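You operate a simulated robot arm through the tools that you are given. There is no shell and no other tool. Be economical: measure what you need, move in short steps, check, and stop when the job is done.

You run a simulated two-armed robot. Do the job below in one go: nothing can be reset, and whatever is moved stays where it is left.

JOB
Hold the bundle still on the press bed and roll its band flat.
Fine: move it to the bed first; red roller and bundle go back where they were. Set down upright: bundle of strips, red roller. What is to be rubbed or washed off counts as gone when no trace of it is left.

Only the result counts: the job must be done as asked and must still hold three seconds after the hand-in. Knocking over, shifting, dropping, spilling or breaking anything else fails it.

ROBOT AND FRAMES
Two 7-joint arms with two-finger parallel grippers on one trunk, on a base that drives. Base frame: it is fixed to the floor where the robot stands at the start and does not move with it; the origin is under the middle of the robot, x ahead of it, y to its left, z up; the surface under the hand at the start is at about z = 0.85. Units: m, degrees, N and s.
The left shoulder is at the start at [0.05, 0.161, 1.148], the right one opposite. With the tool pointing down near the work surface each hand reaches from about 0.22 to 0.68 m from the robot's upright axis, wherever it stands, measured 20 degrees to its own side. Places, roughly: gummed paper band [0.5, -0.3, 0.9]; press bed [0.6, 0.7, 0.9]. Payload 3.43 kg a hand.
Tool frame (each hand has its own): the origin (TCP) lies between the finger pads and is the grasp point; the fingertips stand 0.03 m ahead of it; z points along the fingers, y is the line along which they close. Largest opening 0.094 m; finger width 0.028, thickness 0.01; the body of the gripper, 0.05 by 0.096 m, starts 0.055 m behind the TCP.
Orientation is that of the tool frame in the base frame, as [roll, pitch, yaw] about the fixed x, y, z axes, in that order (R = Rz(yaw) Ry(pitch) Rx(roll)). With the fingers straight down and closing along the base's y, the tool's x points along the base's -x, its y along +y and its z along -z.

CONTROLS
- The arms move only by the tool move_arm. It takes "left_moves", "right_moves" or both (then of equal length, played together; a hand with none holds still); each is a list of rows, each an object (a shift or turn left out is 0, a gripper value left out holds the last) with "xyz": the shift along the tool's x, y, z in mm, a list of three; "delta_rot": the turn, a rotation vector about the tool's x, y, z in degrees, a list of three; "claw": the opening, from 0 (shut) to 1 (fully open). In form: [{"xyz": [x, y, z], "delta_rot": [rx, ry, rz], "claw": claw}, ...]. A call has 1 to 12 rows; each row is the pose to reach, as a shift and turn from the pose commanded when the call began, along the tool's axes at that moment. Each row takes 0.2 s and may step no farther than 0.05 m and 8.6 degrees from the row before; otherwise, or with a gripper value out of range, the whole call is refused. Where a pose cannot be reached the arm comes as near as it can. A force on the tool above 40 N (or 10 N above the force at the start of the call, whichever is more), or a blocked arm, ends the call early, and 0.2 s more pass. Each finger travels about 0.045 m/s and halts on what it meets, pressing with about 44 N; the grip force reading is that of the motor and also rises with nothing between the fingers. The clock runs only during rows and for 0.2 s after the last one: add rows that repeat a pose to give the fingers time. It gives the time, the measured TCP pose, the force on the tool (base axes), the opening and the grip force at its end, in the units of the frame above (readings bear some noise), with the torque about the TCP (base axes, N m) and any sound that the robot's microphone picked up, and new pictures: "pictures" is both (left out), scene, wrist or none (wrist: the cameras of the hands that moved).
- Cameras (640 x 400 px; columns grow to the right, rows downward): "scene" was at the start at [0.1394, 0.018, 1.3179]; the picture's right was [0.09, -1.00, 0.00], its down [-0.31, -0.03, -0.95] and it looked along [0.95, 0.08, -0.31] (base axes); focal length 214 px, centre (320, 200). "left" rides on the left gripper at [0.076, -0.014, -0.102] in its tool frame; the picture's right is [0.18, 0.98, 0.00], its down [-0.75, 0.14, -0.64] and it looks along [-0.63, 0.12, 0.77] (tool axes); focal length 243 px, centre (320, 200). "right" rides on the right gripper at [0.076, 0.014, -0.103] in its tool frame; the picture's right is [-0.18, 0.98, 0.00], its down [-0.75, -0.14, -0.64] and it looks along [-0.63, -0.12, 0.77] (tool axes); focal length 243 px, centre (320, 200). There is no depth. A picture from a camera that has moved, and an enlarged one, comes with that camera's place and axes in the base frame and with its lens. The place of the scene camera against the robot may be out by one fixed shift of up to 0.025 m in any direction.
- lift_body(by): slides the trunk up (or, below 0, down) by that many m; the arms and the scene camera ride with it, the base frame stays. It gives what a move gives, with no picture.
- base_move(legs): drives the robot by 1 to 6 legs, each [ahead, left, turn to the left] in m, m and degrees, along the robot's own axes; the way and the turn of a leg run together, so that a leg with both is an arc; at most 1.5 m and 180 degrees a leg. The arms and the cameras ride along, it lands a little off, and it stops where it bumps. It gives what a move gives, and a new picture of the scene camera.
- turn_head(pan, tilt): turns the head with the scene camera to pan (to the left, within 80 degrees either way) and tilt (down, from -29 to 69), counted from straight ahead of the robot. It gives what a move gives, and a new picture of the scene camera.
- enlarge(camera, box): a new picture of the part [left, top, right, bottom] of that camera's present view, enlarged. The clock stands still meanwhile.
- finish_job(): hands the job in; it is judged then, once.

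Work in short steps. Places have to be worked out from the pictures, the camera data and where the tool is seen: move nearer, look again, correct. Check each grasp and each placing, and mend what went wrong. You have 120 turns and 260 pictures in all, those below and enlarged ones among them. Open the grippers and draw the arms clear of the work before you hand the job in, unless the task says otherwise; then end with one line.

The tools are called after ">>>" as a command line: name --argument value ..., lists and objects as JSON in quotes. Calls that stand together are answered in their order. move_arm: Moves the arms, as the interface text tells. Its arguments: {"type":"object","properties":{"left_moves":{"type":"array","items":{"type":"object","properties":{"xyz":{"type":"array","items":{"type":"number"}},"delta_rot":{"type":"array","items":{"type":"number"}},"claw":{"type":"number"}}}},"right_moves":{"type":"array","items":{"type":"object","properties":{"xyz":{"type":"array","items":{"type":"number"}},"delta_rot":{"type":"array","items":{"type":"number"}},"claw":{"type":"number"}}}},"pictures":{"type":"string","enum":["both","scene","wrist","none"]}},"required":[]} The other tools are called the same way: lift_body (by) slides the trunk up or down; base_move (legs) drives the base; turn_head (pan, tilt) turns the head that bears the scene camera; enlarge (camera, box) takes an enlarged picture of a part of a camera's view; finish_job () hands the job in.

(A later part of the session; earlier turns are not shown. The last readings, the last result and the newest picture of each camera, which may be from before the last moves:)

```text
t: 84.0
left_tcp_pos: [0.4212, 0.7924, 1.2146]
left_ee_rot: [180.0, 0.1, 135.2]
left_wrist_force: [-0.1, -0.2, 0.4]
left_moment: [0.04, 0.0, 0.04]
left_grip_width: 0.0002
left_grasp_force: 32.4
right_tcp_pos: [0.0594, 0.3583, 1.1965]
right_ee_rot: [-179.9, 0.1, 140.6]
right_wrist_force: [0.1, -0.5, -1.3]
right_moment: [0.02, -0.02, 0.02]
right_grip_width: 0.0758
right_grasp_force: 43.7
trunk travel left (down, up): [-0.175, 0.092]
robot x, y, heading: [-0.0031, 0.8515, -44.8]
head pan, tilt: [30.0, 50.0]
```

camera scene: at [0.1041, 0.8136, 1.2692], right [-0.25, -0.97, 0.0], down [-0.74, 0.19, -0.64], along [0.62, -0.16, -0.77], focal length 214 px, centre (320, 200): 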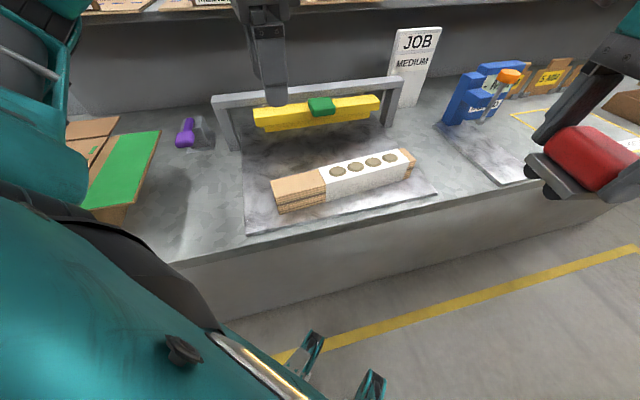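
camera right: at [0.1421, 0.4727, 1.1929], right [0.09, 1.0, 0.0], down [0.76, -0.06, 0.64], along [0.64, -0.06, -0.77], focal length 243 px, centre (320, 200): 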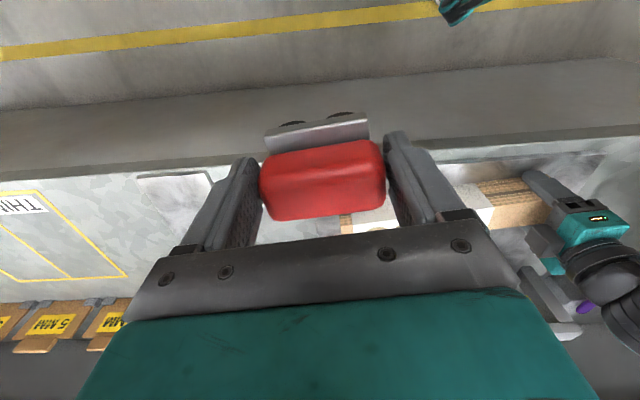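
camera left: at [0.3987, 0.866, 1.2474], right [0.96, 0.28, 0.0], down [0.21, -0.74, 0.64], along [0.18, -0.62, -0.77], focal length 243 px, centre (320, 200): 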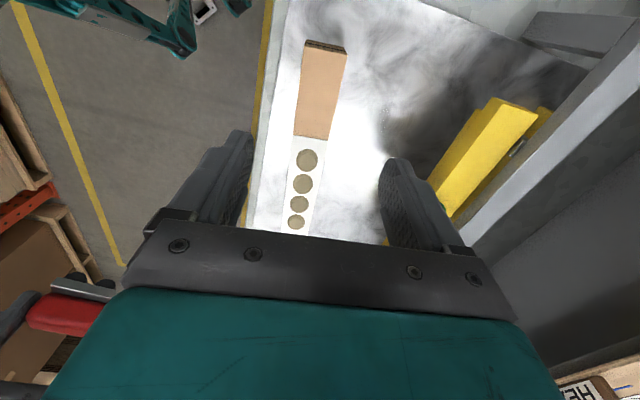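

Turn to face the bench and step to y = 0.75.

>>> base_move --legs '[[0, 0, 44.8], [0, -0.1, 0]]'

>>> turn_head --pan 0 --tilt 50

```text
t: 87.6
left_tcp_pos: [0.3403, 1.0092, 1.2133]
left_ee_rot: [179.9, 0.0, -180.0]
left_wrist_force: [1.9, 0.3, -0.1]
left_moment: [0.02, 0.02, 0.0]
left_grip_width: 0.0003
left_grasp_force: 33.1
right_tcp_pos: [0.3873, 0.4469, 1.1967]
right_ee_rot: [-179.8, 0.2, -174.7]
right_wrist_force: [0.3, 0.0, -2.1]
right_moment: [0.01, -0.01, 0.01]
right_grip_width: 0.0757
right_grasp_force: 44.0
trunk travel left (down, up): [-0.175, 0.092]
robot x, y, heading: [-0.0024, 0.7506, 0.4]
head pan, tilt: [30.0, 50.0]
camera scene: at [0.1086, 0.7999, 1.2692], right [0.5, -0.87, 0.0], down [-0.66, -0.38, -0.64], along [0.56, 0.32, -0.77], focal length 214 px, centre (320, 200)
```

scene: 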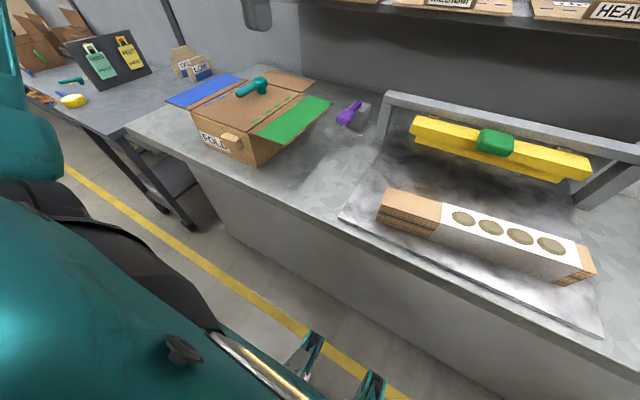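

```text
t: 88.5
left_tcp_pos: [0.34, 1.0092, 1.2137]
left_ee_rot: [-180.0, -0.1, 179.8]
left_wrist_force: [0.0, 0.4, 0.2]
left_moment: [0.01, -0.01, -0.02]
left_grip_width: 0.0
left_grasp_force: 32.7
right_tcp_pos: [0.3886, 0.4484, 1.1968]
right_ee_rot: [-179.8, 0.3, -174.6]
right_wrist_force: [0.1, 0.1, -2.1]
right_moment: [-0.01, 0.0, -0.01]
right_grip_width: 0.0757
right_grasp_force: 43.9
trunk travel left (down, up): [-0.175, 0.092]
robot x, y, heading: [-0.0032, 0.7522, 0.1]
head pan, tilt: [0.0, 50.0]
camera scene: at [0.119, 0.7618, 1.2692], right [0.0, -1.0, 0.0], down [-0.77, 0.0, -0.64], along [0.64, 0.0, -0.77], focal length 214 px, centre (320, 200)
```

scene: 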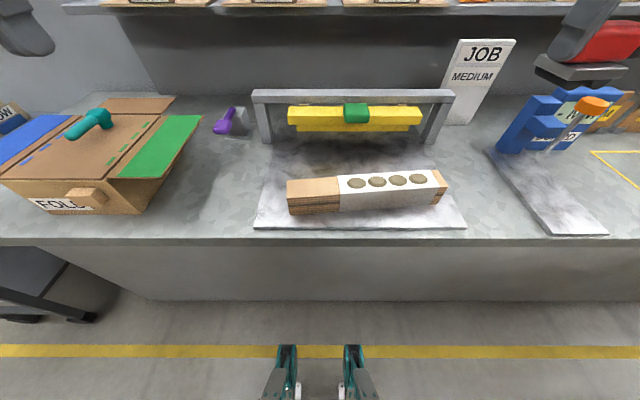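

Clear view. Bring the left hand, fingers shut and tilted 20° outward, to above the bundle's bare left end.

>>> move_arm --left_moves '[{"xyz": [-11, -28, 28], "delta_rot": [2.9, 0, 0]}, {"xyz": [-23, -56, 56], "delta_rot": [5.8, 0, 0]}, {"xyz": [-34, -84, 84], "delta_rot": [8.7, 0, 0]}, {"xyz": [-46, -113, 112], "delta_rot": [11.6, 0, 0]}, {"xyz": [-57, -141, 140], "delta_rot": [14.5, 0, 0]}, {"xyz": [-69, -169, 168], "delta_rot": [17.4, 0, 0]}, {"xyz": [-80, -197, 205], "delta_rot": [20, 0, 0]}, {"xyz": [-80, -197, 225], "delta_rot": [20, 0, 0]}]' --pictures "both"

>>> enlarge --camera "scene" --box '[220, 60, 480, 240]'

```text
t: 90.3
left_tcp_pos: [0.4208, 0.8128, 0.99]
left_ee_rot: [-159.9, 0.0, -180.0]
left_wrist_force: [0.5, 0.7, -0.3]
left_moment: [-0.01, 0.01, 0.01]
left_grip_width: 0.0
left_grasp_force: 32.7
right_tcp_pos: [0.3874, 0.4483, 1.1967]
right_ee_rot: [-180.0, 0.2, -174.7]
right_wrist_force: [-1.3, 0.2, -2.4]
right_moment: [-0.02, 0.01, 0.02]
right_grip_width: 0.0755
right_grasp_force: 44.5
trunk travel left (down, up): [-0.175, 0.092]
robot x, y, heading: [-0.0054, 0.7519, 0.0]
head pan, tilt: [0.0, 50.0]
camera scene: at [0.119, 0.762, 1.2693], right [0.0, -1.0, 0.0], down [-0.77, 0.0, -0.64], along [0.64, 0.0, -0.77], focal length 214 px, centre (320, 200)
camera left: at [0.3447, 0.8347, 1.0906], right [-0.18, 0.92, -0.34], down [0.75, 0.35, 0.55], along [0.63, -0.15, -0.76], focal length 243 px, centre (320, 200)
```

scene: 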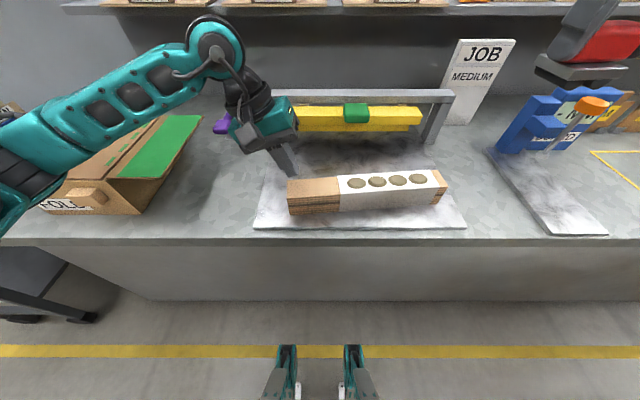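
left: 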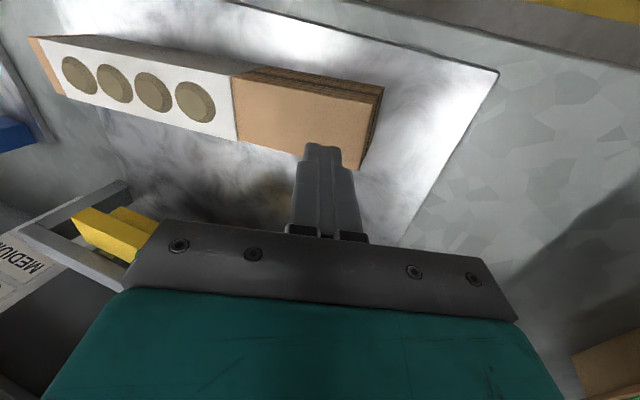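

```text
2.22 times, centred on (350, 150) of scene
camera zoom: at [0.119, 0.762, 1.2693], right [0.0, -1.0, 0.0], down [-0.77, 0.0, -0.64], along [0.64, 0.0, -0.77], focal length 477 px, centre (253, 311)
```

zoom: 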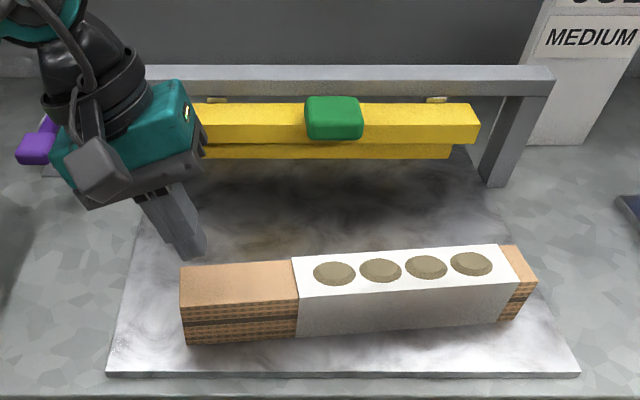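

The tip is above the bare end. Lower vertically to just above, then step into contact.

>>> move_arm --left_moves '[{"xyz": [0, 6.8, 18.8]}, {"xyz": [0, 12, 33]}, {"xyz": [0, 15.4, 42.3]}, {"xyz": [0, 17.1, 47]}, {"xyz": [0, 18.8, 51.7]}, {"xyz": [0, 19.5, 53.6]}, {"xyz": [0, 19.5, 53.6]}]' --pictures "wrist"

```text
t: 91.2
left_tcp_pos: [0.4235, 0.8113, 0.953]
left_ee_rot: [-159.1, 1.1, -179.9]
left_wrist_force: [-3.4, 2.0, 17.0]
left_moment: [0.03, 0.27, -0.02]
left_grip_width: 0.0
left_grasp_force: 32.9
right_tcp_pos: [0.3889, 0.4484, 1.1968]
right_ee_rot: [-180.0, 0.2, -174.7]
right_wrist_force: [0.1, -0.3, -1.9]
right_moment: [-0.02, 0.06, 0.03]
right_grip_width: 0.0759
right_grasp_force: 43.9
trunk travel left (down, up): [-0.175, 0.092]
robot x, y, heading: [-0.0056, 0.7529, 0.0]
head pan, tilt: [0.0, 50.0]
stopped in row 4 (left hand): the force on the tool passed its limit at 47 N (the readings are from after the stop); the commanded pose is now the measured one
camera left: at [0.3452, 0.8353, 1.052], right [-0.18, 0.92, -0.35], down [0.74, 0.36, 0.56], along [0.65, -0.16, -0.75], focal length 243 px, centre (320, 200)
```

left: 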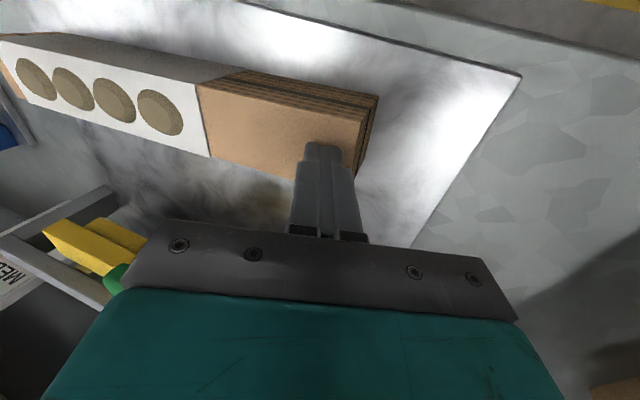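

Left hand presses the bundle with ~17 N; its top is at ≈0.92. Now bring the roller over the right end of the band, ~4 cm above.

>>> move_arm --right_moves '[{"xyz": [-22, 22, 35]}, {"xyz": [-44, 44, 70]}, {"xyz": [-66, 65.8, 105]}, {"xyz": [-66, 65.8, 145]}, {"xyz": [-66, 65.8, 175]}, {"xyz": [-66, 65.8, 175]}]' --pictures "both"

>>> enlarge --camera "scene" --box '[220, 60, 480, 240]'

```text
t: 92.6
left_tcp_pos: [0.4229, 0.8111, 0.9529]
left_ee_rot: [-159.1, 1.2, -179.9]
left_wrist_force: [1.5, -1.6, 28.8]
left_moment: [-0.09, 0.16, 0.02]
left_grip_width: 0.0
left_grasp_force: 33.2
right_tcp_pos: [0.4465, 0.5199, 1.0202]
right_ee_rot: [-179.9, 0.3, -174.7]
right_wrist_force: [0.8, -1.4, -2.2]
right_moment: [-0.01, 0.0, 0.02]
right_grip_width: 0.0754
right_grasp_force: 44.2
trunk travel left (down, up): [-0.175, 0.092]
robot x, y, heading: [-0.0036, 0.7543, 0.1]
head pan, tilt: [0.0, 50.0]
camera scene: at [0.1173, 0.7616, 1.2695], right [0.0, -1.0, 0.0], down [-0.77, 0.0, -0.64], along [0.64, 0.0, -0.77], focal length 214 px, centre (320, 200)
camera right: at [0.3698, 0.5259, 1.1243], right [0.09, 1.0, 0.0], down [0.76, -0.07, 0.65], along [0.64, -0.06, -0.76], focal length 243 px, centre (320, 200)
```

scene: 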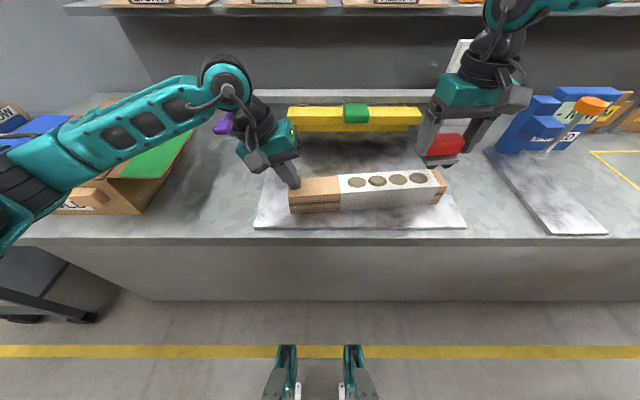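
right: 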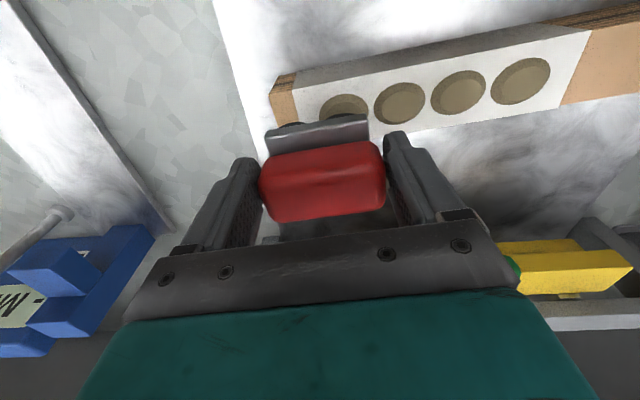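

```text
2.22 times, centred on (350, 150) of scene
camera zoom: at [0.1173, 0.7616, 1.2695], right [0.0, -1.0, 0.0], down [-0.77, 0.0, -0.64], along [0.64, 0.0, -0.77], focal length 477 px, centre (253, 311)
```

zoom: 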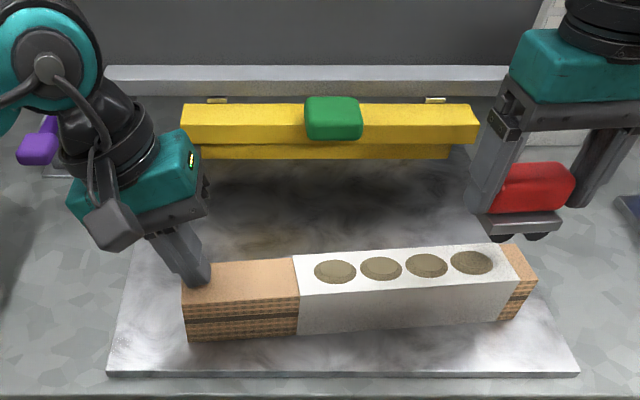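

Geometry agrees: bubbles at y 0.539…0.675, x 0.442…0.433. Descend onto the band at its right end in small steps.

>>> move_arm --right_moves '[{"xyz": [2, -2, 20]}, {"xyz": [2, -2, 32]}, {"xyz": [2, -2, 36]}, {"xyz": [2, -2, 38]}, {"xyz": [2, -2, 39.5]}, {"xyz": [2, -2, 39.5]}]' --pictures "none"

```text
t: 94.0
left_tcp_pos: [0.4234, 0.8106, 0.9532]
left_ee_rot: [-159.3, 1.2, -179.9]
left_wrist_force: [0.9, -0.8, 28.7]
left_moment: [-0.04, 0.24, 0.03]
left_grip_width: 0.0
left_grasp_force: 32.7
right_tcp_pos: [0.4446, 0.517, 0.9824]
right_ee_rot: [-180.0, 0.3, -174.8]
right_wrist_force: [0.8, 1.0, -2.6]
right_moment: [0.01, 0.01, 0.01]
right_grip_width: 0.0756
right_grasp_force: 44.0
trunk travel left (down, up): [-0.175, 0.092]
robot x, y, heading: [-0.0039, 0.7542, 0.4]
head pan, tilt: [0.0, 50.0]
```

No contact yet at 0.982; continue in 1.5 mm steps.

>>> move_arm --right_moves '[{"xyz": [0, 0, 1.5]}, {"xyz": [0, 0, 3]}, {"xyz": [0, 0, 4.5]}, {"xyz": [0, 0, 6]}, {"xyz": [0, 0, 6]}]' --pictures "none"

```text
t: 95.2
left_tcp_pos: [0.4199, 0.8117, 0.952]
left_ee_rot: [-159.2, 1.2, -179.9]
left_wrist_force: [8.5, -4.0, 19.9]
left_moment: [-0.16, -0.12, 0.07]
left_grip_width: 0.0
left_grasp_force: 32.6
right_tcp_pos: [0.4453, 0.5187, 0.9803]
right_ee_rot: [-179.8, 0.7, -174.7]
right_wrist_force: [-5.6, -5.7, 37.0]
right_moment: [-0.16, 0.18, 0.08]
right_grip_width: 0.0755
right_grasp_force: 44.3
trunk travel left (down, up): [-0.175, 0.092]
robot x, y, heading: [-0.003, 0.75, -0.0]
head pan, tilt: [0.0, 50.0]
```

Contact at z≈0.981 with 37 N, too close to the limit; ease 2 mm and roll along the band to the left end.

>>> move_arm --right_moves '[{"xyz": [0, 0, -2]}, {"xyz": [0, 15, -2]}, {"xyz": [0, 30, -2]}, {"xyz": [0, 45, -2]}, {"xyz": [0, 60, -2]}, {"xyz": [0, 75, -2]}, {"xyz": [0, 90, -2]}, {"xyz": [0, 105, -2]}, {"xyz": [0, 120, -2]}, {"xyz": [0, 135, -2]}, {"xyz": [0, 150, -2]}, {"xyz": [0, 162, -2]}]' --pictures "both"

>>> enlarge --camera "scene" --box '[220, 60, 480, 240]'

```text
t: 97.8
left_tcp_pos: [0.423, 0.8117, 0.9521]
left_ee_rot: [-159.1, 1.2, -179.9]
left_wrist_force: [-5.4, 2.6, 30.2]
left_moment: [0.01, 0.42, -0.02]
left_grip_width: 0.0002
left_grasp_force: 33.6
right_tcp_pos: [0.4123, 0.6352, 0.9904]
right_ee_rot: [-179.9, 0.3, -174.7]
right_wrist_force: [0.0, -0.2, -1.9]
right_moment: [-0.01, 0.02, 0.03]
right_grip_width: 0.0756
right_grasp_force: 44.0
right hand out of reach, approached as far as the arm can: row 9, 10, 11, 12
trunk travel left (down, up): [-0.175, 0.092]
robot x, y, heading: [-0.0061, 0.7525, 0.0]
head pan, tilt: [0.0, 50.0]
camera scene: at [0.1164, 0.7619, 1.2696], right [0.0, -1.0, 0.0], down [-0.76, 0.0, -0.64], along [0.64, 0.0, -0.76], focal length 214 px, centre (320, 200)
camera right: at [0.3345, 0.641, 1.0927], right [0.09, 1.0, 0.0], down [0.76, -0.07, 0.65], along [0.64, -0.06, -0.76], focal length 243 px, centre (320, 200)
```

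scene: 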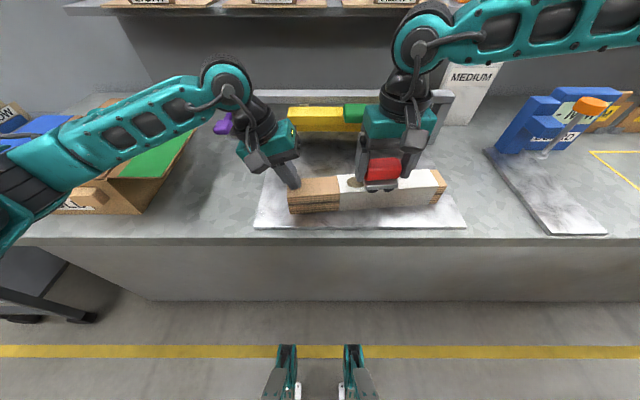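
right: 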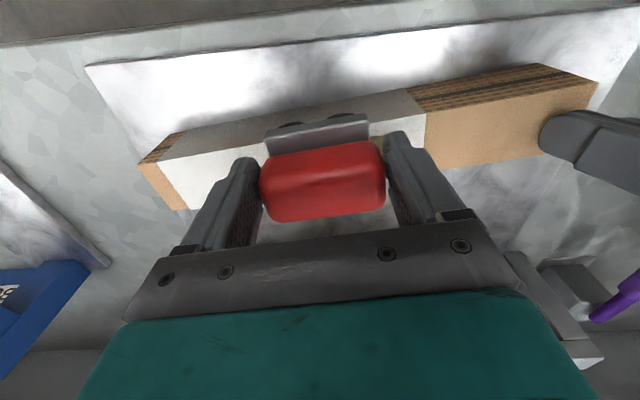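

```text
2.22 times, centred on (350, 150) of scene
camera zoom: at [0.1164, 0.7619, 1.2696], right [0.0, -1.0, 0.0], down [-0.76, 0.0, -0.64], along [0.64, 0.0, -0.76], focal length 477 px, centre (253, 311)
```

zoom: 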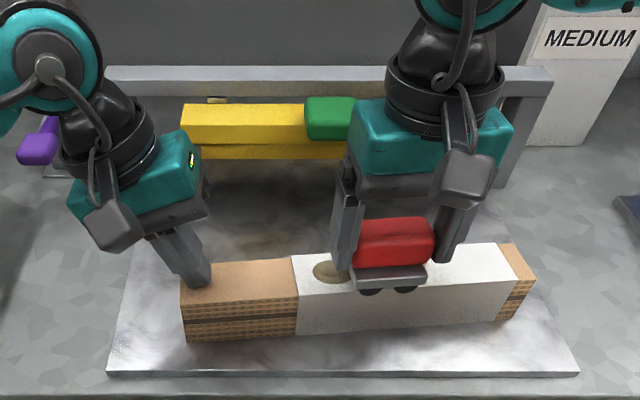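

Three bubbles are already gone, but the right arm stops at y≈0.635 (its inner limit); one bubble is left. I'll raise both hands and lower the trunk, so that the arms work relatively higher where they reach further inward.

>>> move_arm --right_moves '[{"xyz": [0, -10, -20]}, {"xyz": [0, -25, -60]}, {"xyz": [0, -40, -100]}, {"xyz": [0, -60, -140]}, {"xyz": [0, -80, -180]}, {"xyz": [0, -80, -220]}]' --left_moves '[{"xyz": [0, -6.8, -18.8]}, {"xyz": [0, -17, -47]}, {"xyz": [0, -30, -82]}, {"xyz": [0, -44, -120]}, {"xyz": [0, -58, -158]}, {"xyz": [0, -72, -196]}]' --pictures "none"

>>> enlarge --camera "scene" --box '[220, 60, 480, 240]'

```text
t: 99.2
left_tcp_pos: [0.4209, 0.8133, 1.1594]
left_ee_rot: [-159.3, 0.8, -179.8]
left_wrist_force: [0.0, 1.6, -0.4]
left_moment: [-0.01, 0.03, 0.0]
left_grip_width: 0.0
left_grasp_force: 33.2
right_tcp_pos: [0.4202, 0.5574, 1.2101]
right_ee_rot: [-179.9, 0.0, -174.7]
right_wrist_force: [-0.5, -0.5, -2.0]
right_moment: [-0.04, 0.03, -0.01]
right_grip_width: 0.0755
right_grasp_force: 43.7
trunk travel left (down, up): [-0.175, 0.092]
robot x, y, heading: [-0.0066, 0.7504, 0.2]
head pan, tilt: [0.0, 50.0]
```

```text
2.22 times, centred on (350, 150) of scene
camera zoom: at [0.1186, 0.762, 1.2692], right [0.0, -1.0, 0.0], down [-0.77, 0.0, -0.64], along [0.64, 0.0, -0.77], focal length 477 px, centre (253, 311)
```

zoom: 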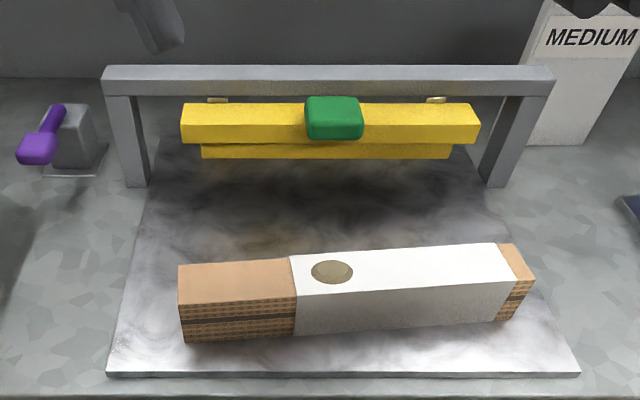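

Only the leftmost bubble remains. Lower the trunk 10 cm and step 5.5 cm left, so the right hand reaches it.

>>> lift_body --by -0.1

>>> base_move --legs '[[0, 0.055, 0]]'

```text
t: 100.6
left_tcp_pos: [0.4198, 0.813, 1.0593]
left_ee_rot: [-159.4, 0.9, -179.9]
left_wrist_force: [-0.9, 0.2, 0.5]
left_moment: [-0.03, 0.0, -0.01]
left_grip_width: 0.0001
left_grasp_force: 33.2
right_tcp_pos: [0.4191, 0.5575, 1.1094]
right_ee_rot: [-179.9, 0.1, -174.7]
right_wrist_force: [0.2, -0.1, -1.9]
right_moment: [0.01, 0.02, 0.0]
right_grip_width: 0.0754
right_grasp_force: 43.5
trunk travel left (down, up): [-0.075, 0.192]
robot x, y, heading: [-0.0034, 0.7501, 0.2]
head pan, tilt: [0.0, 50.0]
```

```text
t: 101.7
left_tcp_pos: [0.4202, 0.8691, 1.0587]
left_ee_rot: [-159.3, 0.7, -179.8]
left_wrist_force: [0.0, -0.1, 0.1]
left_moment: [0.0, -0.02, 0.0]
left_grip_width: 0.0
left_grasp_force: 33.0
right_tcp_pos: [0.4205, 0.6134, 1.1083]
right_ee_rot: [-179.8, 0.2, -174.8]
right_wrist_force: [0.6, -0.7, -2.8]
right_moment: [-0.01, 0.0, 0.0]
right_grip_width: 0.0757
right_grasp_force: 43.8
trunk travel left (down, up): [-0.075, 0.192]
robot x, y, heading: [-0.0042, 0.8071, 0.1]
head pan, tilt: [0.0, 50.0]
camera scene: at [0.1188, 0.8173, 1.1692], right [0.0, -1.0, 0.0], down [-0.77, 0.0, -0.64], along [0.64, 0.0, -0.77], focal length 214 px, centre (320, 200)
```

scene: 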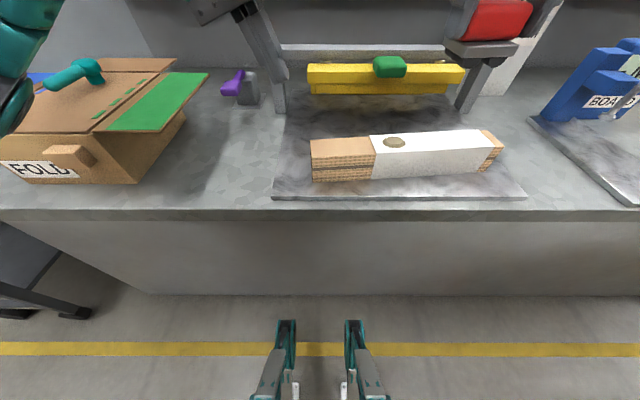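

Bring the left tip back over the bare end and the roller over the band, both still in the air.

>>> move_arm --left_moves '[{"xyz": [0, -18, 6.5]}, {"xyz": [0, -36, 13]}, {"xyz": [0, -53.6, 19.5]}, {"xyz": [0, -44, 45]}, {"xyz": [0, -35, 70]}, {"xyz": [0, -27.5, 92]}, {"xyz": [0, -27.5, 92]}]' --right_moves '[{"xyz": [-6, 2, 15]}, {"xyz": [-12, 4, 30]}, {"xyz": [-17, 5, 45]}, {"xyz": [-17, 5, 60]}, {"xyz": [-17, 5, 75]}, {"xyz": [-17, 5, 85]}, {"xyz": [-17, 5, 85]}]' --pictures "both"

>>> enlarge --camera "scene" --box '[260, 40, 520, 220]'

```text
t: 103.3
left_tcp_pos: [0.4209, 0.8099, 0.9833]
left_ee_rot: [-159.5, 0.9, -179.9]
left_wrist_force: [0.6, 1.1, -0.1]
left_moment: [-0.02, -0.01, -0.05]
left_grip_width: 0.0001
left_grasp_force: 32.9
right_tcp_pos: [0.4371, 0.6188, 1.0253]
right_ee_rot: [-179.9, 0.3, -174.7]
right_wrist_force: [-0.5, 0.4, -1.8]
right_moment: [0.01, 0.01, 0.04]
right_grip_width: 0.0758
right_grasp_force: 43.5
trunk travel left (down, up): [-0.075, 0.192]
robot x, y, heading: [-0.0057, 0.8073, 0.1]
head pan, tilt: [0.0, 50.0]
camera scene: at [0.1188, 0.817, 1.1692], right [0.0, -1.0, 0.0], down [-0.77, 0.0, -0.64], along [0.64, 0.0, -0.77], focal length 214 px, centre (320, 200)
camera right: at [0.3598, 0.6253, 1.1273], right [0.09, 1.0, 0.0], down [0.76, -0.07, 0.64], along [0.64, -0.06, -0.76], focal length 243 px, centre (320, 200)
camera left: at [0.3434, 0.8342, 1.083], right [-0.18, 0.92, -0.35], down [0.74, 0.36, 0.56], along [0.64, -0.16, -0.75], focal length 243 px, centre (320, 200)
```

scene: 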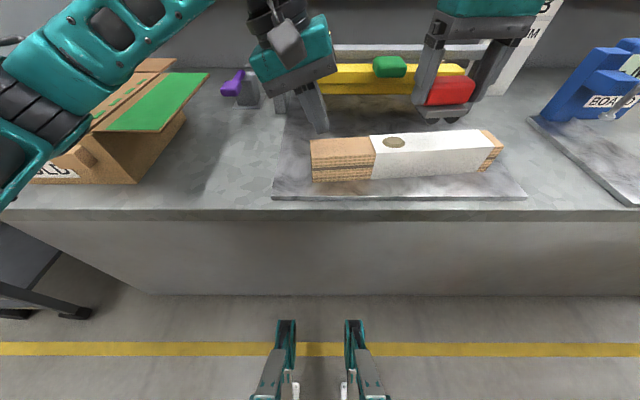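
right: 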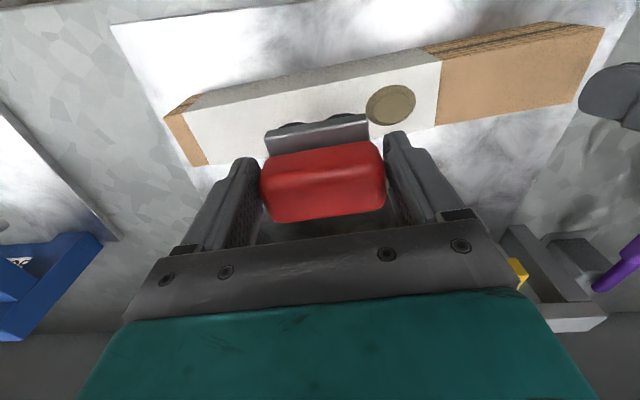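
left: 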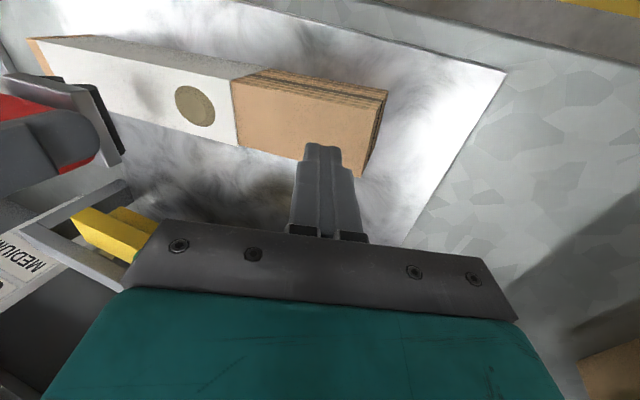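

```text
2.22 times, centred on (390, 130) of scene
camera zoom: at [0.1188, 0.817, 1.1692], right [0.0, -1.0, 0.0], down [-0.77, 0.0, -0.64], along [0.64, 0.0, -0.77], focal length 477 px, centre (164, 356)
```

zoom: 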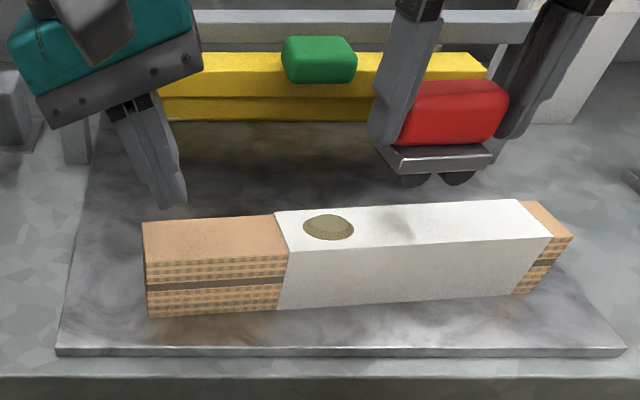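

Both in place. Press the left tip down gently on the bare end.

>>> move_arm --left_moves '[{"xyz": [0, 6.8, 18.8]}, {"xyz": [0, 8.9, 24.4]}, {"xyz": [0, 9.7, 26.8]}, {"xyz": [0, 10.4, 28.7]}, {"xyz": [0, 10.9, 30.1]}, {"xyz": [0, 10.9, 30.1]}]' --pictures "none"

```text
t: 104.7
left_tcp_pos: [0.4206, 0.8096, 0.9534]
left_ee_rot: [-159.2, 1.1, -179.9]
left_wrist_force: [0.6, 1.8, 15.7]
left_moment: [0.03, 0.14, -0.01]
left_grip_width: 0.0002
left_grasp_force: 32.8
right_tcp_pos: [0.436, 0.6177, 1.0245]
right_ee_rot: [-180.0, 0.1, -174.6]
right_wrist_force: [0.4, -0.3, -2.4]
right_moment: [0.01, 0.0, 0.03]
right_grip_width: 0.0755
right_grasp_force: 44.1
trunk travel left (down, up): [-0.075, 0.192]
robot x, y, heading: [-0.0059, 0.8073, 0.1]
head pan, tilt: [0.0, 50.0]
```

Add a millimetre of press; lower the roller onto the flattened part at y≈0.618.

>>> move_arm --left_moves '[{"xyz": [0, 0.3, 0.9]}, {"xyz": [0, 0.3, 0.9]}, {"xyz": [0, 0.3, 0.9]}, {"xyz": [0, 0.3, 0.9]}, {"xyz": [0, 0.3, 0.9]}, {"xyz": [0, 0.3, 0.9]}]' --right_moves '[{"xyz": [0, -4, 25]}, {"xyz": [0, -4, 38]}, {"xyz": [0, -4, 42]}, {"xyz": [0, -4, 44]}, {"xyz": [0, -4, 45.5]}, {"xyz": [0, -4, 45.5]}]' --pictures "none"

```text
t: 106.1
left_tcp_pos: [0.42, 0.8094, 0.9522]
left_ee_rot: [-159.1, 1.1, -179.9]
left_wrist_force: [4.0, -0.2, 25.5]
left_moment: [-0.09, 0.08, 0.02]
left_grip_width: 0.0
left_grasp_force: 33.2
right_tcp_pos: [0.4352, 0.6129, 0.9811]
right_ee_rot: [-179.9, 0.4, -174.7]
right_wrist_force: [0.0, -1.5, 10.5]
right_moment: [0.17, -0.13, -0.04]
right_grip_width: 0.0758
right_grasp_force: 44.5
trunk travel left (down, up): [-0.075, 0.192]
robot x, y, heading: [-0.0087, 0.8046, 0.2]
head pan, tilt: [0.0, 50.0]
```

Contact with ~13 N. Roll with 1 mm more press over the last bubble to y≈0.688.

>>> move_arm --right_moves '[{"xyz": [0, 0, 1]}, {"xyz": [0, 9, 1]}, {"xyz": [0, 18, 1]}, {"xyz": [0, 27, 1]}, {"xyz": [0, 36, 1]}, {"xyz": [0, 45, 1]}, {"xyz": [0, 54, 1]}, {"xyz": [0, 63, 1]}, {"xyz": [0, 70, 1]}, {"xyz": [0, 75, 1]}]' --pictures "both"

```text
t: 108.3
left_tcp_pos: [0.4177, 0.8096, 0.9533]
left_ee_rot: [-159.3, 1.1, -179.8]
left_wrist_force: [1.2, 8.4, 25.4]
left_moment: [0.22, 0.2, 0.0]
left_grip_width: 0.0001
left_grasp_force: 33.5
right_tcp_pos: [0.4273, 0.687, 0.9798]
right_ee_rot: [-179.9, 0.7, -174.8]
right_wrist_force: [1.4, -20.2, 26.6]
right_moment: [-0.41, -0.32, -0.17]
right_grip_width: 0.0755
right_grasp_force: 43.9
trunk travel left (down, up): [-0.075, 0.192]
robot x, y, heading: [-0.0049, 0.809, 0.0]
head pan, tilt: [0.0, 50.0]
camera scene: at [0.1157, 0.8162, 1.1698], right [0.0, -1.0, 0.0], down [-0.76, 0.0, -0.65], along [0.65, 0.0, -0.76], focal length 214 px, centre (320, 200)
camera right: at [0.3497, 0.6946, 1.0833], right [0.09, 1.0, 0.0], down [0.76, -0.07, 0.65], along [0.65, -0.06, -0.76], focal length 243 px, centre (320, 200)
```

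scene: 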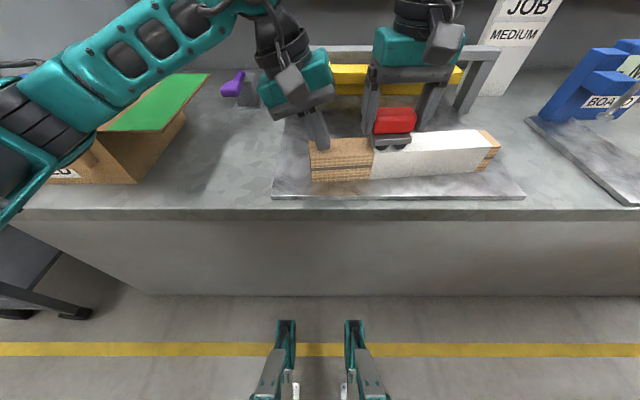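
right: 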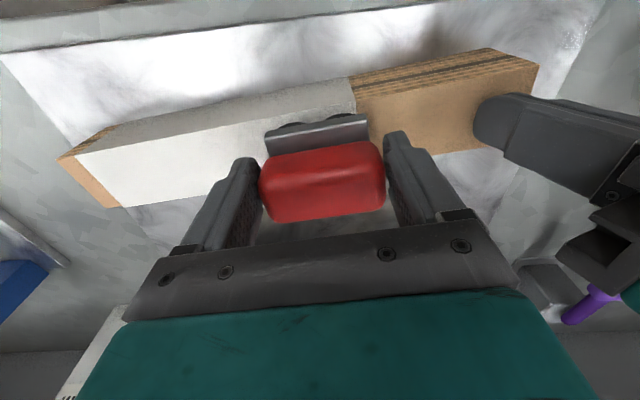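

Reached y = 0.687 over the last bubble. Roll back, then lift and check.

>>> move_arm --right_moves '[{"xyz": [0, -10, 0]}, {"xyz": [0, -20, 0]}, {"xyz": [0, -30, 0]}, {"xyz": [0, -40, 0]}, {"xyz": [0, -50, 0]}, {"xyz": [0, -60, 0]}, {"xyz": [0, -70, 0]}, {"xyz": [0, -70, -20]}, {"xyz": [0, -70, -50]}, {"xyz": [0, -80, -95]}, {"xyz": [0, -100, -140]}]' --pictures "both"

>>> enlarge --camera "scene" --box '[260, 40, 520, 220]'

```text
t: 110.7
left_tcp_pos: [0.4197, 0.8093, 0.9523]
left_ee_rot: [-159.0, 1.1, -179.9]
left_wrist_force: [-7.5, 1.7, 30.1]
left_moment: [-0.06, 0.43, 0.02]
left_grip_width: 0.0
left_grasp_force: 32.8
right_tcp_pos: [0.4368, 0.5905, 1.1201]
right_ee_rot: [-179.8, 0.3, -174.6]
right_wrist_force: [0.2, 0.3, -1.9]
right_moment: [0.01, 0.03, -0.04]
right_grip_width: 0.0756
right_grasp_force: 43.6
trunk travel left (down, up): [-0.075, 0.192]
robot x, y, heading: [-0.0042, 0.8084, 0.2]
head pan, tilt: [0.0, 50.0]
camera scene: at [0.1165, 0.8172, 1.1695], right [0.0, -1.0, 0.0], down [-0.76, 0.0, -0.64], along [0.64, 0.0, -0.76], focal length 214 px, centre (320, 200)
camera right: at [0.3588, 0.5966, 1.2224], right [0.09, 1.0, 0.0], down [0.76, -0.07, 0.65], along [0.64, -0.06, -0.76], focal length 243 px, centre (320, 200)
```

scene: 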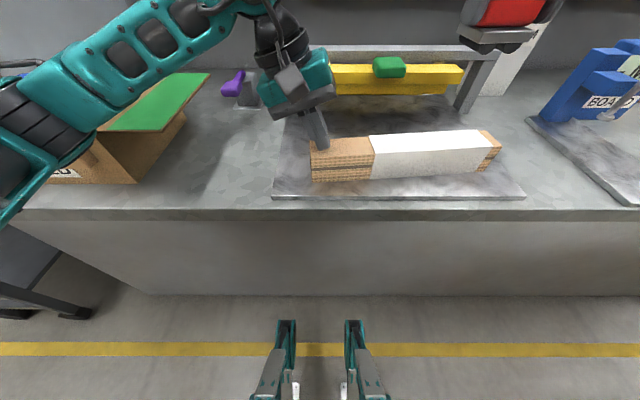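
right: 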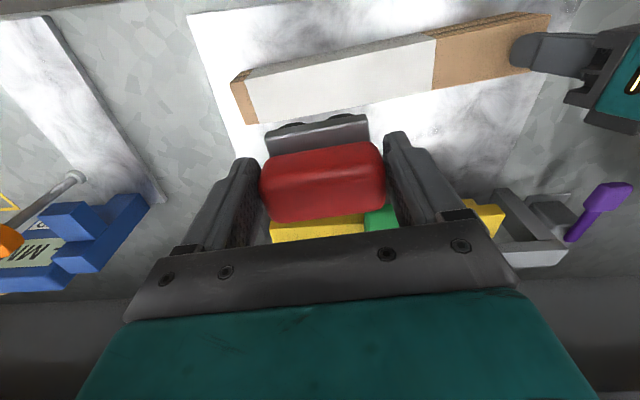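

```text
2.22 times, centred on (390, 130) of scene
camera zoom: at [0.1165, 0.8172, 1.1695], right [0.0, -1.0, 0.0], down [-0.76, 0.0, -0.64], along [0.64, 0.0, -0.76], focal length 477 px, centre (164, 356)
```

zoom: 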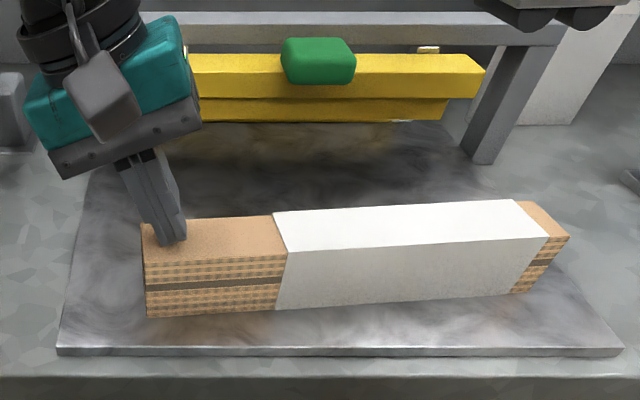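

No bubbles seen. Close-up checks from both cameras.

>>> enlarge --camera "right" --box '[220, 20, 460, 150]'

>>> enlarge --camera "scene" --box '[360, 120, 510, 190]'

```text
2.67 times, centred on (340, 85) of right
camera zoom: at [0.3588, 0.5966, 1.2224], right [0.09, 1.0, 0.0], down [0.76, -0.07, 0.65], along [0.64, -0.06, -0.76], focal length 647 px, centre (267, 507)
```

zoom: 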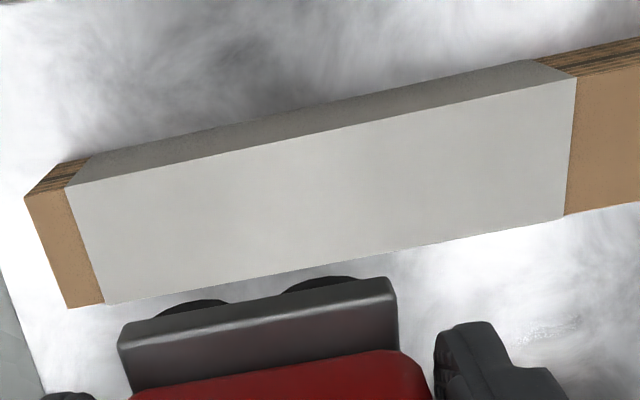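

```text
4.27 times, centred on (435, 155) of scene
camera zoom: at [0.1165, 0.8172, 1.1695], right [0.0, -1.0, 0.0], down [-0.76, 0.0, -0.64], along [0.64, 0.0, -0.76], focal length 915 px, centre (-171, 392)
```

zoom: 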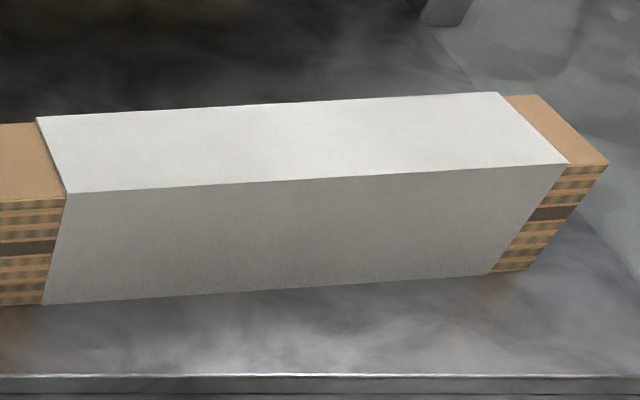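

The band is flat with no trace. Raise both hands, restore the trunk height, and head for the roller's place.

>>> move_arm --left_moves '[{"xyz": [0, -13.7, -37.6]}, {"xyz": [0, -30, -82]}, {"xyz": [0, -25, -125], "delta_rot": [-4, 0, 0]}, {"xyz": [0, -15, -165], "delta_rot": [-8, 0, 0]}, {"xyz": [0, -5, -205], "delta_rot": [-12, 0, 0]}, {"xyz": [0, 2, -240], "delta_rot": [-16, 0, 0]}, {"xyz": [0, 8, -269], "delta_rot": [-20, 0, 0]}]' --right_moves '[{"xyz": [0, -10, 0]}, {"xyz": [0, -20, 0]}, {"xyz": [5, -30, 0]}, {"xyz": [10, -40, 0]}, {"xyz": [15, -50, 0]}, {"xyz": [20, -60, 0]}, {"xyz": [20, -60, 0]}]' --pictures "none"

>>> lift_body --by 0.1

>>> base_move --legs '[[0, -0.02, 53.3]]'

```text
t: 112.3
left_tcp_pos: [0.4173, 0.9123, 1.1988]
left_ee_rot: [-179.3, 0.8, 179.9]
left_wrist_force: [-0.2, -0.4, -0.7]
left_moment: [-0.03, -0.02, 0.0]
left_grip_width: 0.0
left_grasp_force: 32.4
right_tcp_pos: [0.424, 0.5272, 1.1186]
right_ee_rot: [-179.9, 0.1, -174.8]
right_wrist_force: [-0.5, 0.0, -2.3]
right_moment: [0.0, 0.02, -0.01]
right_grip_width: 0.0755
right_grasp_force: 44.3
trunk travel left (down, up): [-0.075, 0.192]
robot x, y, heading: [-0.0054, 0.8078, 0.4]
head pan, tilt: [0.0, 50.0]
```

```text
t: 113.7
left_tcp_pos: [0.4174, 0.9121, 1.2974]
left_ee_rot: [-179.4, 0.7, -180.0]
left_wrist_force: [-0.9, -0.7, 0.1]
left_moment: [-0.03, 0.02, -0.03]
left_grip_width: 0.0
left_grasp_force: 33.1
right_tcp_pos: [0.4243, 0.5277, 1.2178]
right_ee_rot: [-179.9, 0.2, -174.9]
right_wrist_force: [-0.9, -0.3, -2.3]
right_moment: [-0.03, -0.02, -0.08]
right_grip_width: 0.0756
right_grasp_force: 44.0
trunk travel left (down, up): [-0.175, 0.092]
robot x, y, heading: [-0.007, 0.8049, 0.3]
head pan, tilt: [0.0, 50.0]
```

```text
t: 116.5
left_tcp_pos: [0.1694, 1.1922, 1.2977]
left_ee_rot: [-179.3, 0.8, -126.3]
left_wrist_force: [0.8, -0.4, 0.1]
left_moment: [0.01, 0.02, 0.01]
left_grip_width: 0.0
left_grasp_force: 33.2
right_tcp_pos: [0.4829, 0.9707, 1.2178]
right_ee_rot: [-179.9, 0.2, -121.0]
right_wrist_force: [-0.3, -0.7, -2.7]
right_moment: [-0.02, -0.02, 0.0]
right_grip_width: 0.0758
right_grasp_force: 44.2
trunk travel left (down, up): [-0.175, 0.092]
robot x, y, heading: [0.0034, 0.7878, 53.9]
head pan, tilt: [0.0, 50.0]
camera scene: at [0.0796, 0.8942, 1.2692], right [0.81, -0.59, 0.0], down [-0.45, -0.62, -0.64], along [0.38, 0.52, -0.77], focal length 214 px, centre (320, 200)
```

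scene: 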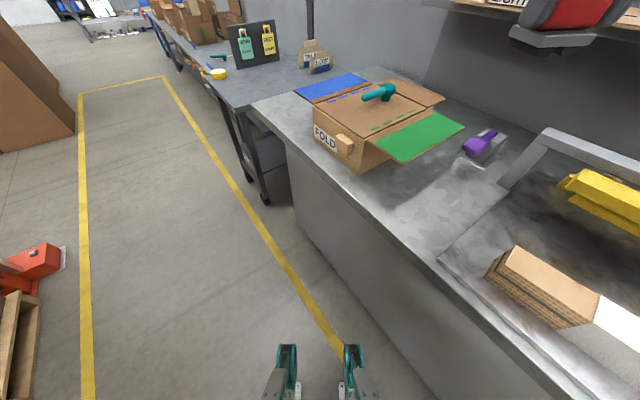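

Base is back at the same pose. Turn the roller to yaw -90 above its spot (still slightly off the flap) and descend to z≈1.09.

>>> move_arm --right_moves '[{"xyz": [-3, 5, 10], "delta_rot": [0, 0, -8]}, {"xyz": [-7, 10, 25], "delta_rot": [0, 0, -16]}, {"xyz": [-11, 15, 50], "delta_rot": [0, 0, -24]}, {"xyz": [-14.6, 20.4, 80], "delta_rot": [0, 0, -31]}, {"xyz": [-14.6, 20.4, 125], "delta_rot": [0, 0, -31]}, {"xyz": [-14.6, 20.4, 125], "delta_rot": [0, 0, -31]}]' --pictures "none"

>>> turn_head --pan -20 --tilt 45

```text
t: 117.9
left_tcp_pos: [0.1691, 1.1925, 1.2973]
left_ee_rot: [-179.5, 0.7, -126.2]
left_wrist_force: [-0.5, -0.3, 0.7]
left_moment: [-0.01, -0.01, 0.0]
left_grip_width: 0.0001
left_grasp_force: 33.2
right_tcp_pos: [0.4732, 0.9943, 1.0922]
right_ee_rot: [-179.7, 0.0, -89.9]
right_wrist_force: [0.4, -0.8, -2.2]
right_moment: [-0.03, -0.01, 0.0]
right_grip_width: 0.0757
right_grasp_force: 44.6
trunk travel left (down, up): [-0.175, 0.092]
robot x, y, heading: [0.0023, 0.7896, 53.9]
head pan, tilt: [0.0, 50.0]
```

```text
t: 118.7
left_tcp_pos: [0.1696, 1.1926, 1.2979]
left_ee_rot: [-179.4, 0.8, -126.1]
left_wrist_force: [0.3, -0.2, 0.1]
left_moment: [-0.03, -0.02, 0.05]
left_grip_width: 0.0
left_grasp_force: 33.0
right_tcp_pos: [0.4732, 0.9946, 1.0923]
right_ee_rot: [-179.8, 0.1, -89.9]
right_wrist_force: [0.4, 0.1, -2.4]
right_moment: [-0.05, -0.02, -0.01]
right_grip_width: 0.0755
right_grasp_force: 43.6
trunk travel left (down, up): [-0.175, 0.092]
robot x, y, heading: [0.0022, 0.7901, 53.7]
head pan, tilt: [-20.0, 45.0]
camera scene: at [0.1017, 0.8773, 1.2761], right [0.56, -0.83, 0.0], down [-0.59, -0.39, -0.71], along [0.59, 0.39, -0.71], focal length 214 px, centre (320, 200)
```

scene: 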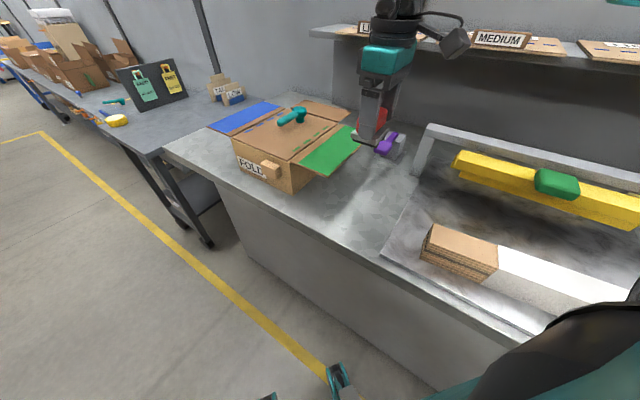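

Descend along the same path toward the recorded grasp pose.

>>> move_arm --right_moves '[{"xyz": [0, 0, 45]}, {"xyz": [-4, 0, 90]}, {"xyz": [-9, 0, 130]}, {"xyz": [-14, 0, 160]}, {"xyz": [-14, 0, 176]}, {"xyz": [-14, 0, 182]}, {"xyz": [-14, 0, 184]}, {"xyz": [-14, 0, 184]}]' --pictures "both"

```text
t: 120.5
left_tcp_pos: [0.1684, 1.1932, 1.2977]
left_ee_rot: [-179.5, 0.7, -126.2]
left_wrist_force: [-0.5, 0.5, 0.1]
left_moment: [-0.01, -0.03, 0.05]
left_grip_width: 0.0
left_grasp_force: 33.1
right_tcp_pos: [0.4746, 1.0088, 0.9077]
right_ee_rot: [-179.7, 0.1, -90.0]
right_wrist_force: [-0.1, -0.4, -2.2]
right_moment: [-0.09, -0.02, 0.04]
right_grip_width: 0.0755
right_grasp_force: 43.9
trunk travel left (down, up): [-0.175, 0.092]
robot x, y, heading: [0.0022, 0.7894, 54.2]
head pan, tilt: [-20.0, 45.0]
camera scene: at [0.1018, 0.8772, 1.2761], right [0.56, -0.83, 0.0], down [-0.59, -0.39, -0.71], along [0.59, 0.39, -0.71], focal length 214 px, centre (320, 200)
camera right: at [0.4596, 0.9309, 1.012], right [-0.98, 0.18, 0.0], down [0.14, 0.75, 0.64], along [0.12, 0.63, -0.77], focal length 243 px, centre (320, 200)
```

scene: 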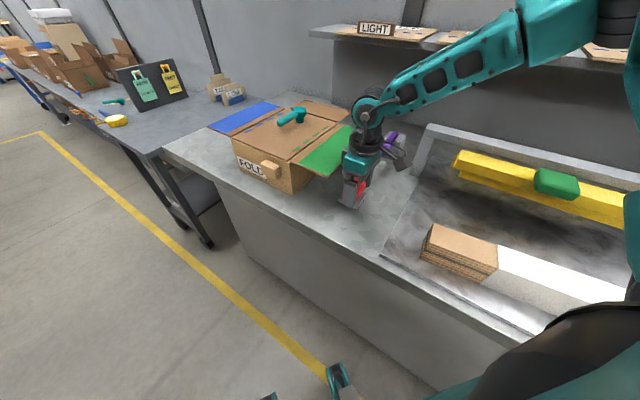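
right: 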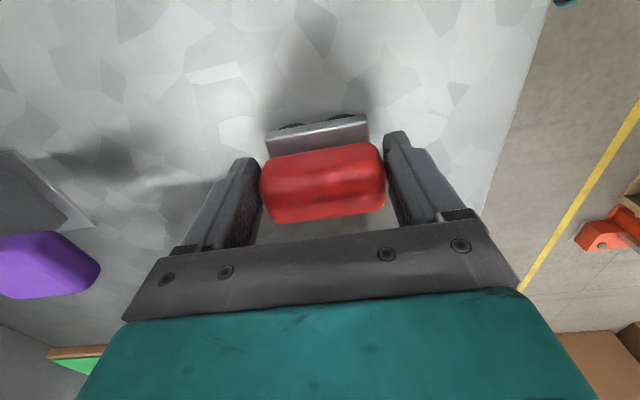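

Picture matches the original; not quite touching yet. Lower by 1 mm steps until contact.

>>> move_arm --right_moves '[{"xyz": [0, 1.5, 1]}, {"xyz": [0, 1.5, 2]}, {"xyz": [0, 1.5, 2]}]' --pictures "none"

```text
t: 121.3
left_tcp_pos: [0.1693, 1.1918, 1.2975]
left_ee_rot: [-179.4, 0.8, -126.3]
left_wrist_force: [0.7, 0.4, 0.0]
left_moment: [0.03, 0.04, -0.01]
left_grip_width: 0.0
left_grasp_force: 32.5
right_tcp_pos: [0.4714, 1.0093, 0.9065]
right_ee_rot: [-179.8, 0.1, -90.0]
right_wrist_force: [1.1, -1.3, 0.8]
right_moment: [0.03, 0.0, 0.0]
right_grip_width: 0.0755
right_grasp_force: 44.2
trunk travel left (down, up): [-0.175, 0.092]
robot x, y, heading: [0.0005, 0.7847, 53.9]
head pan, tilt: [-20.0, 45.0]
```

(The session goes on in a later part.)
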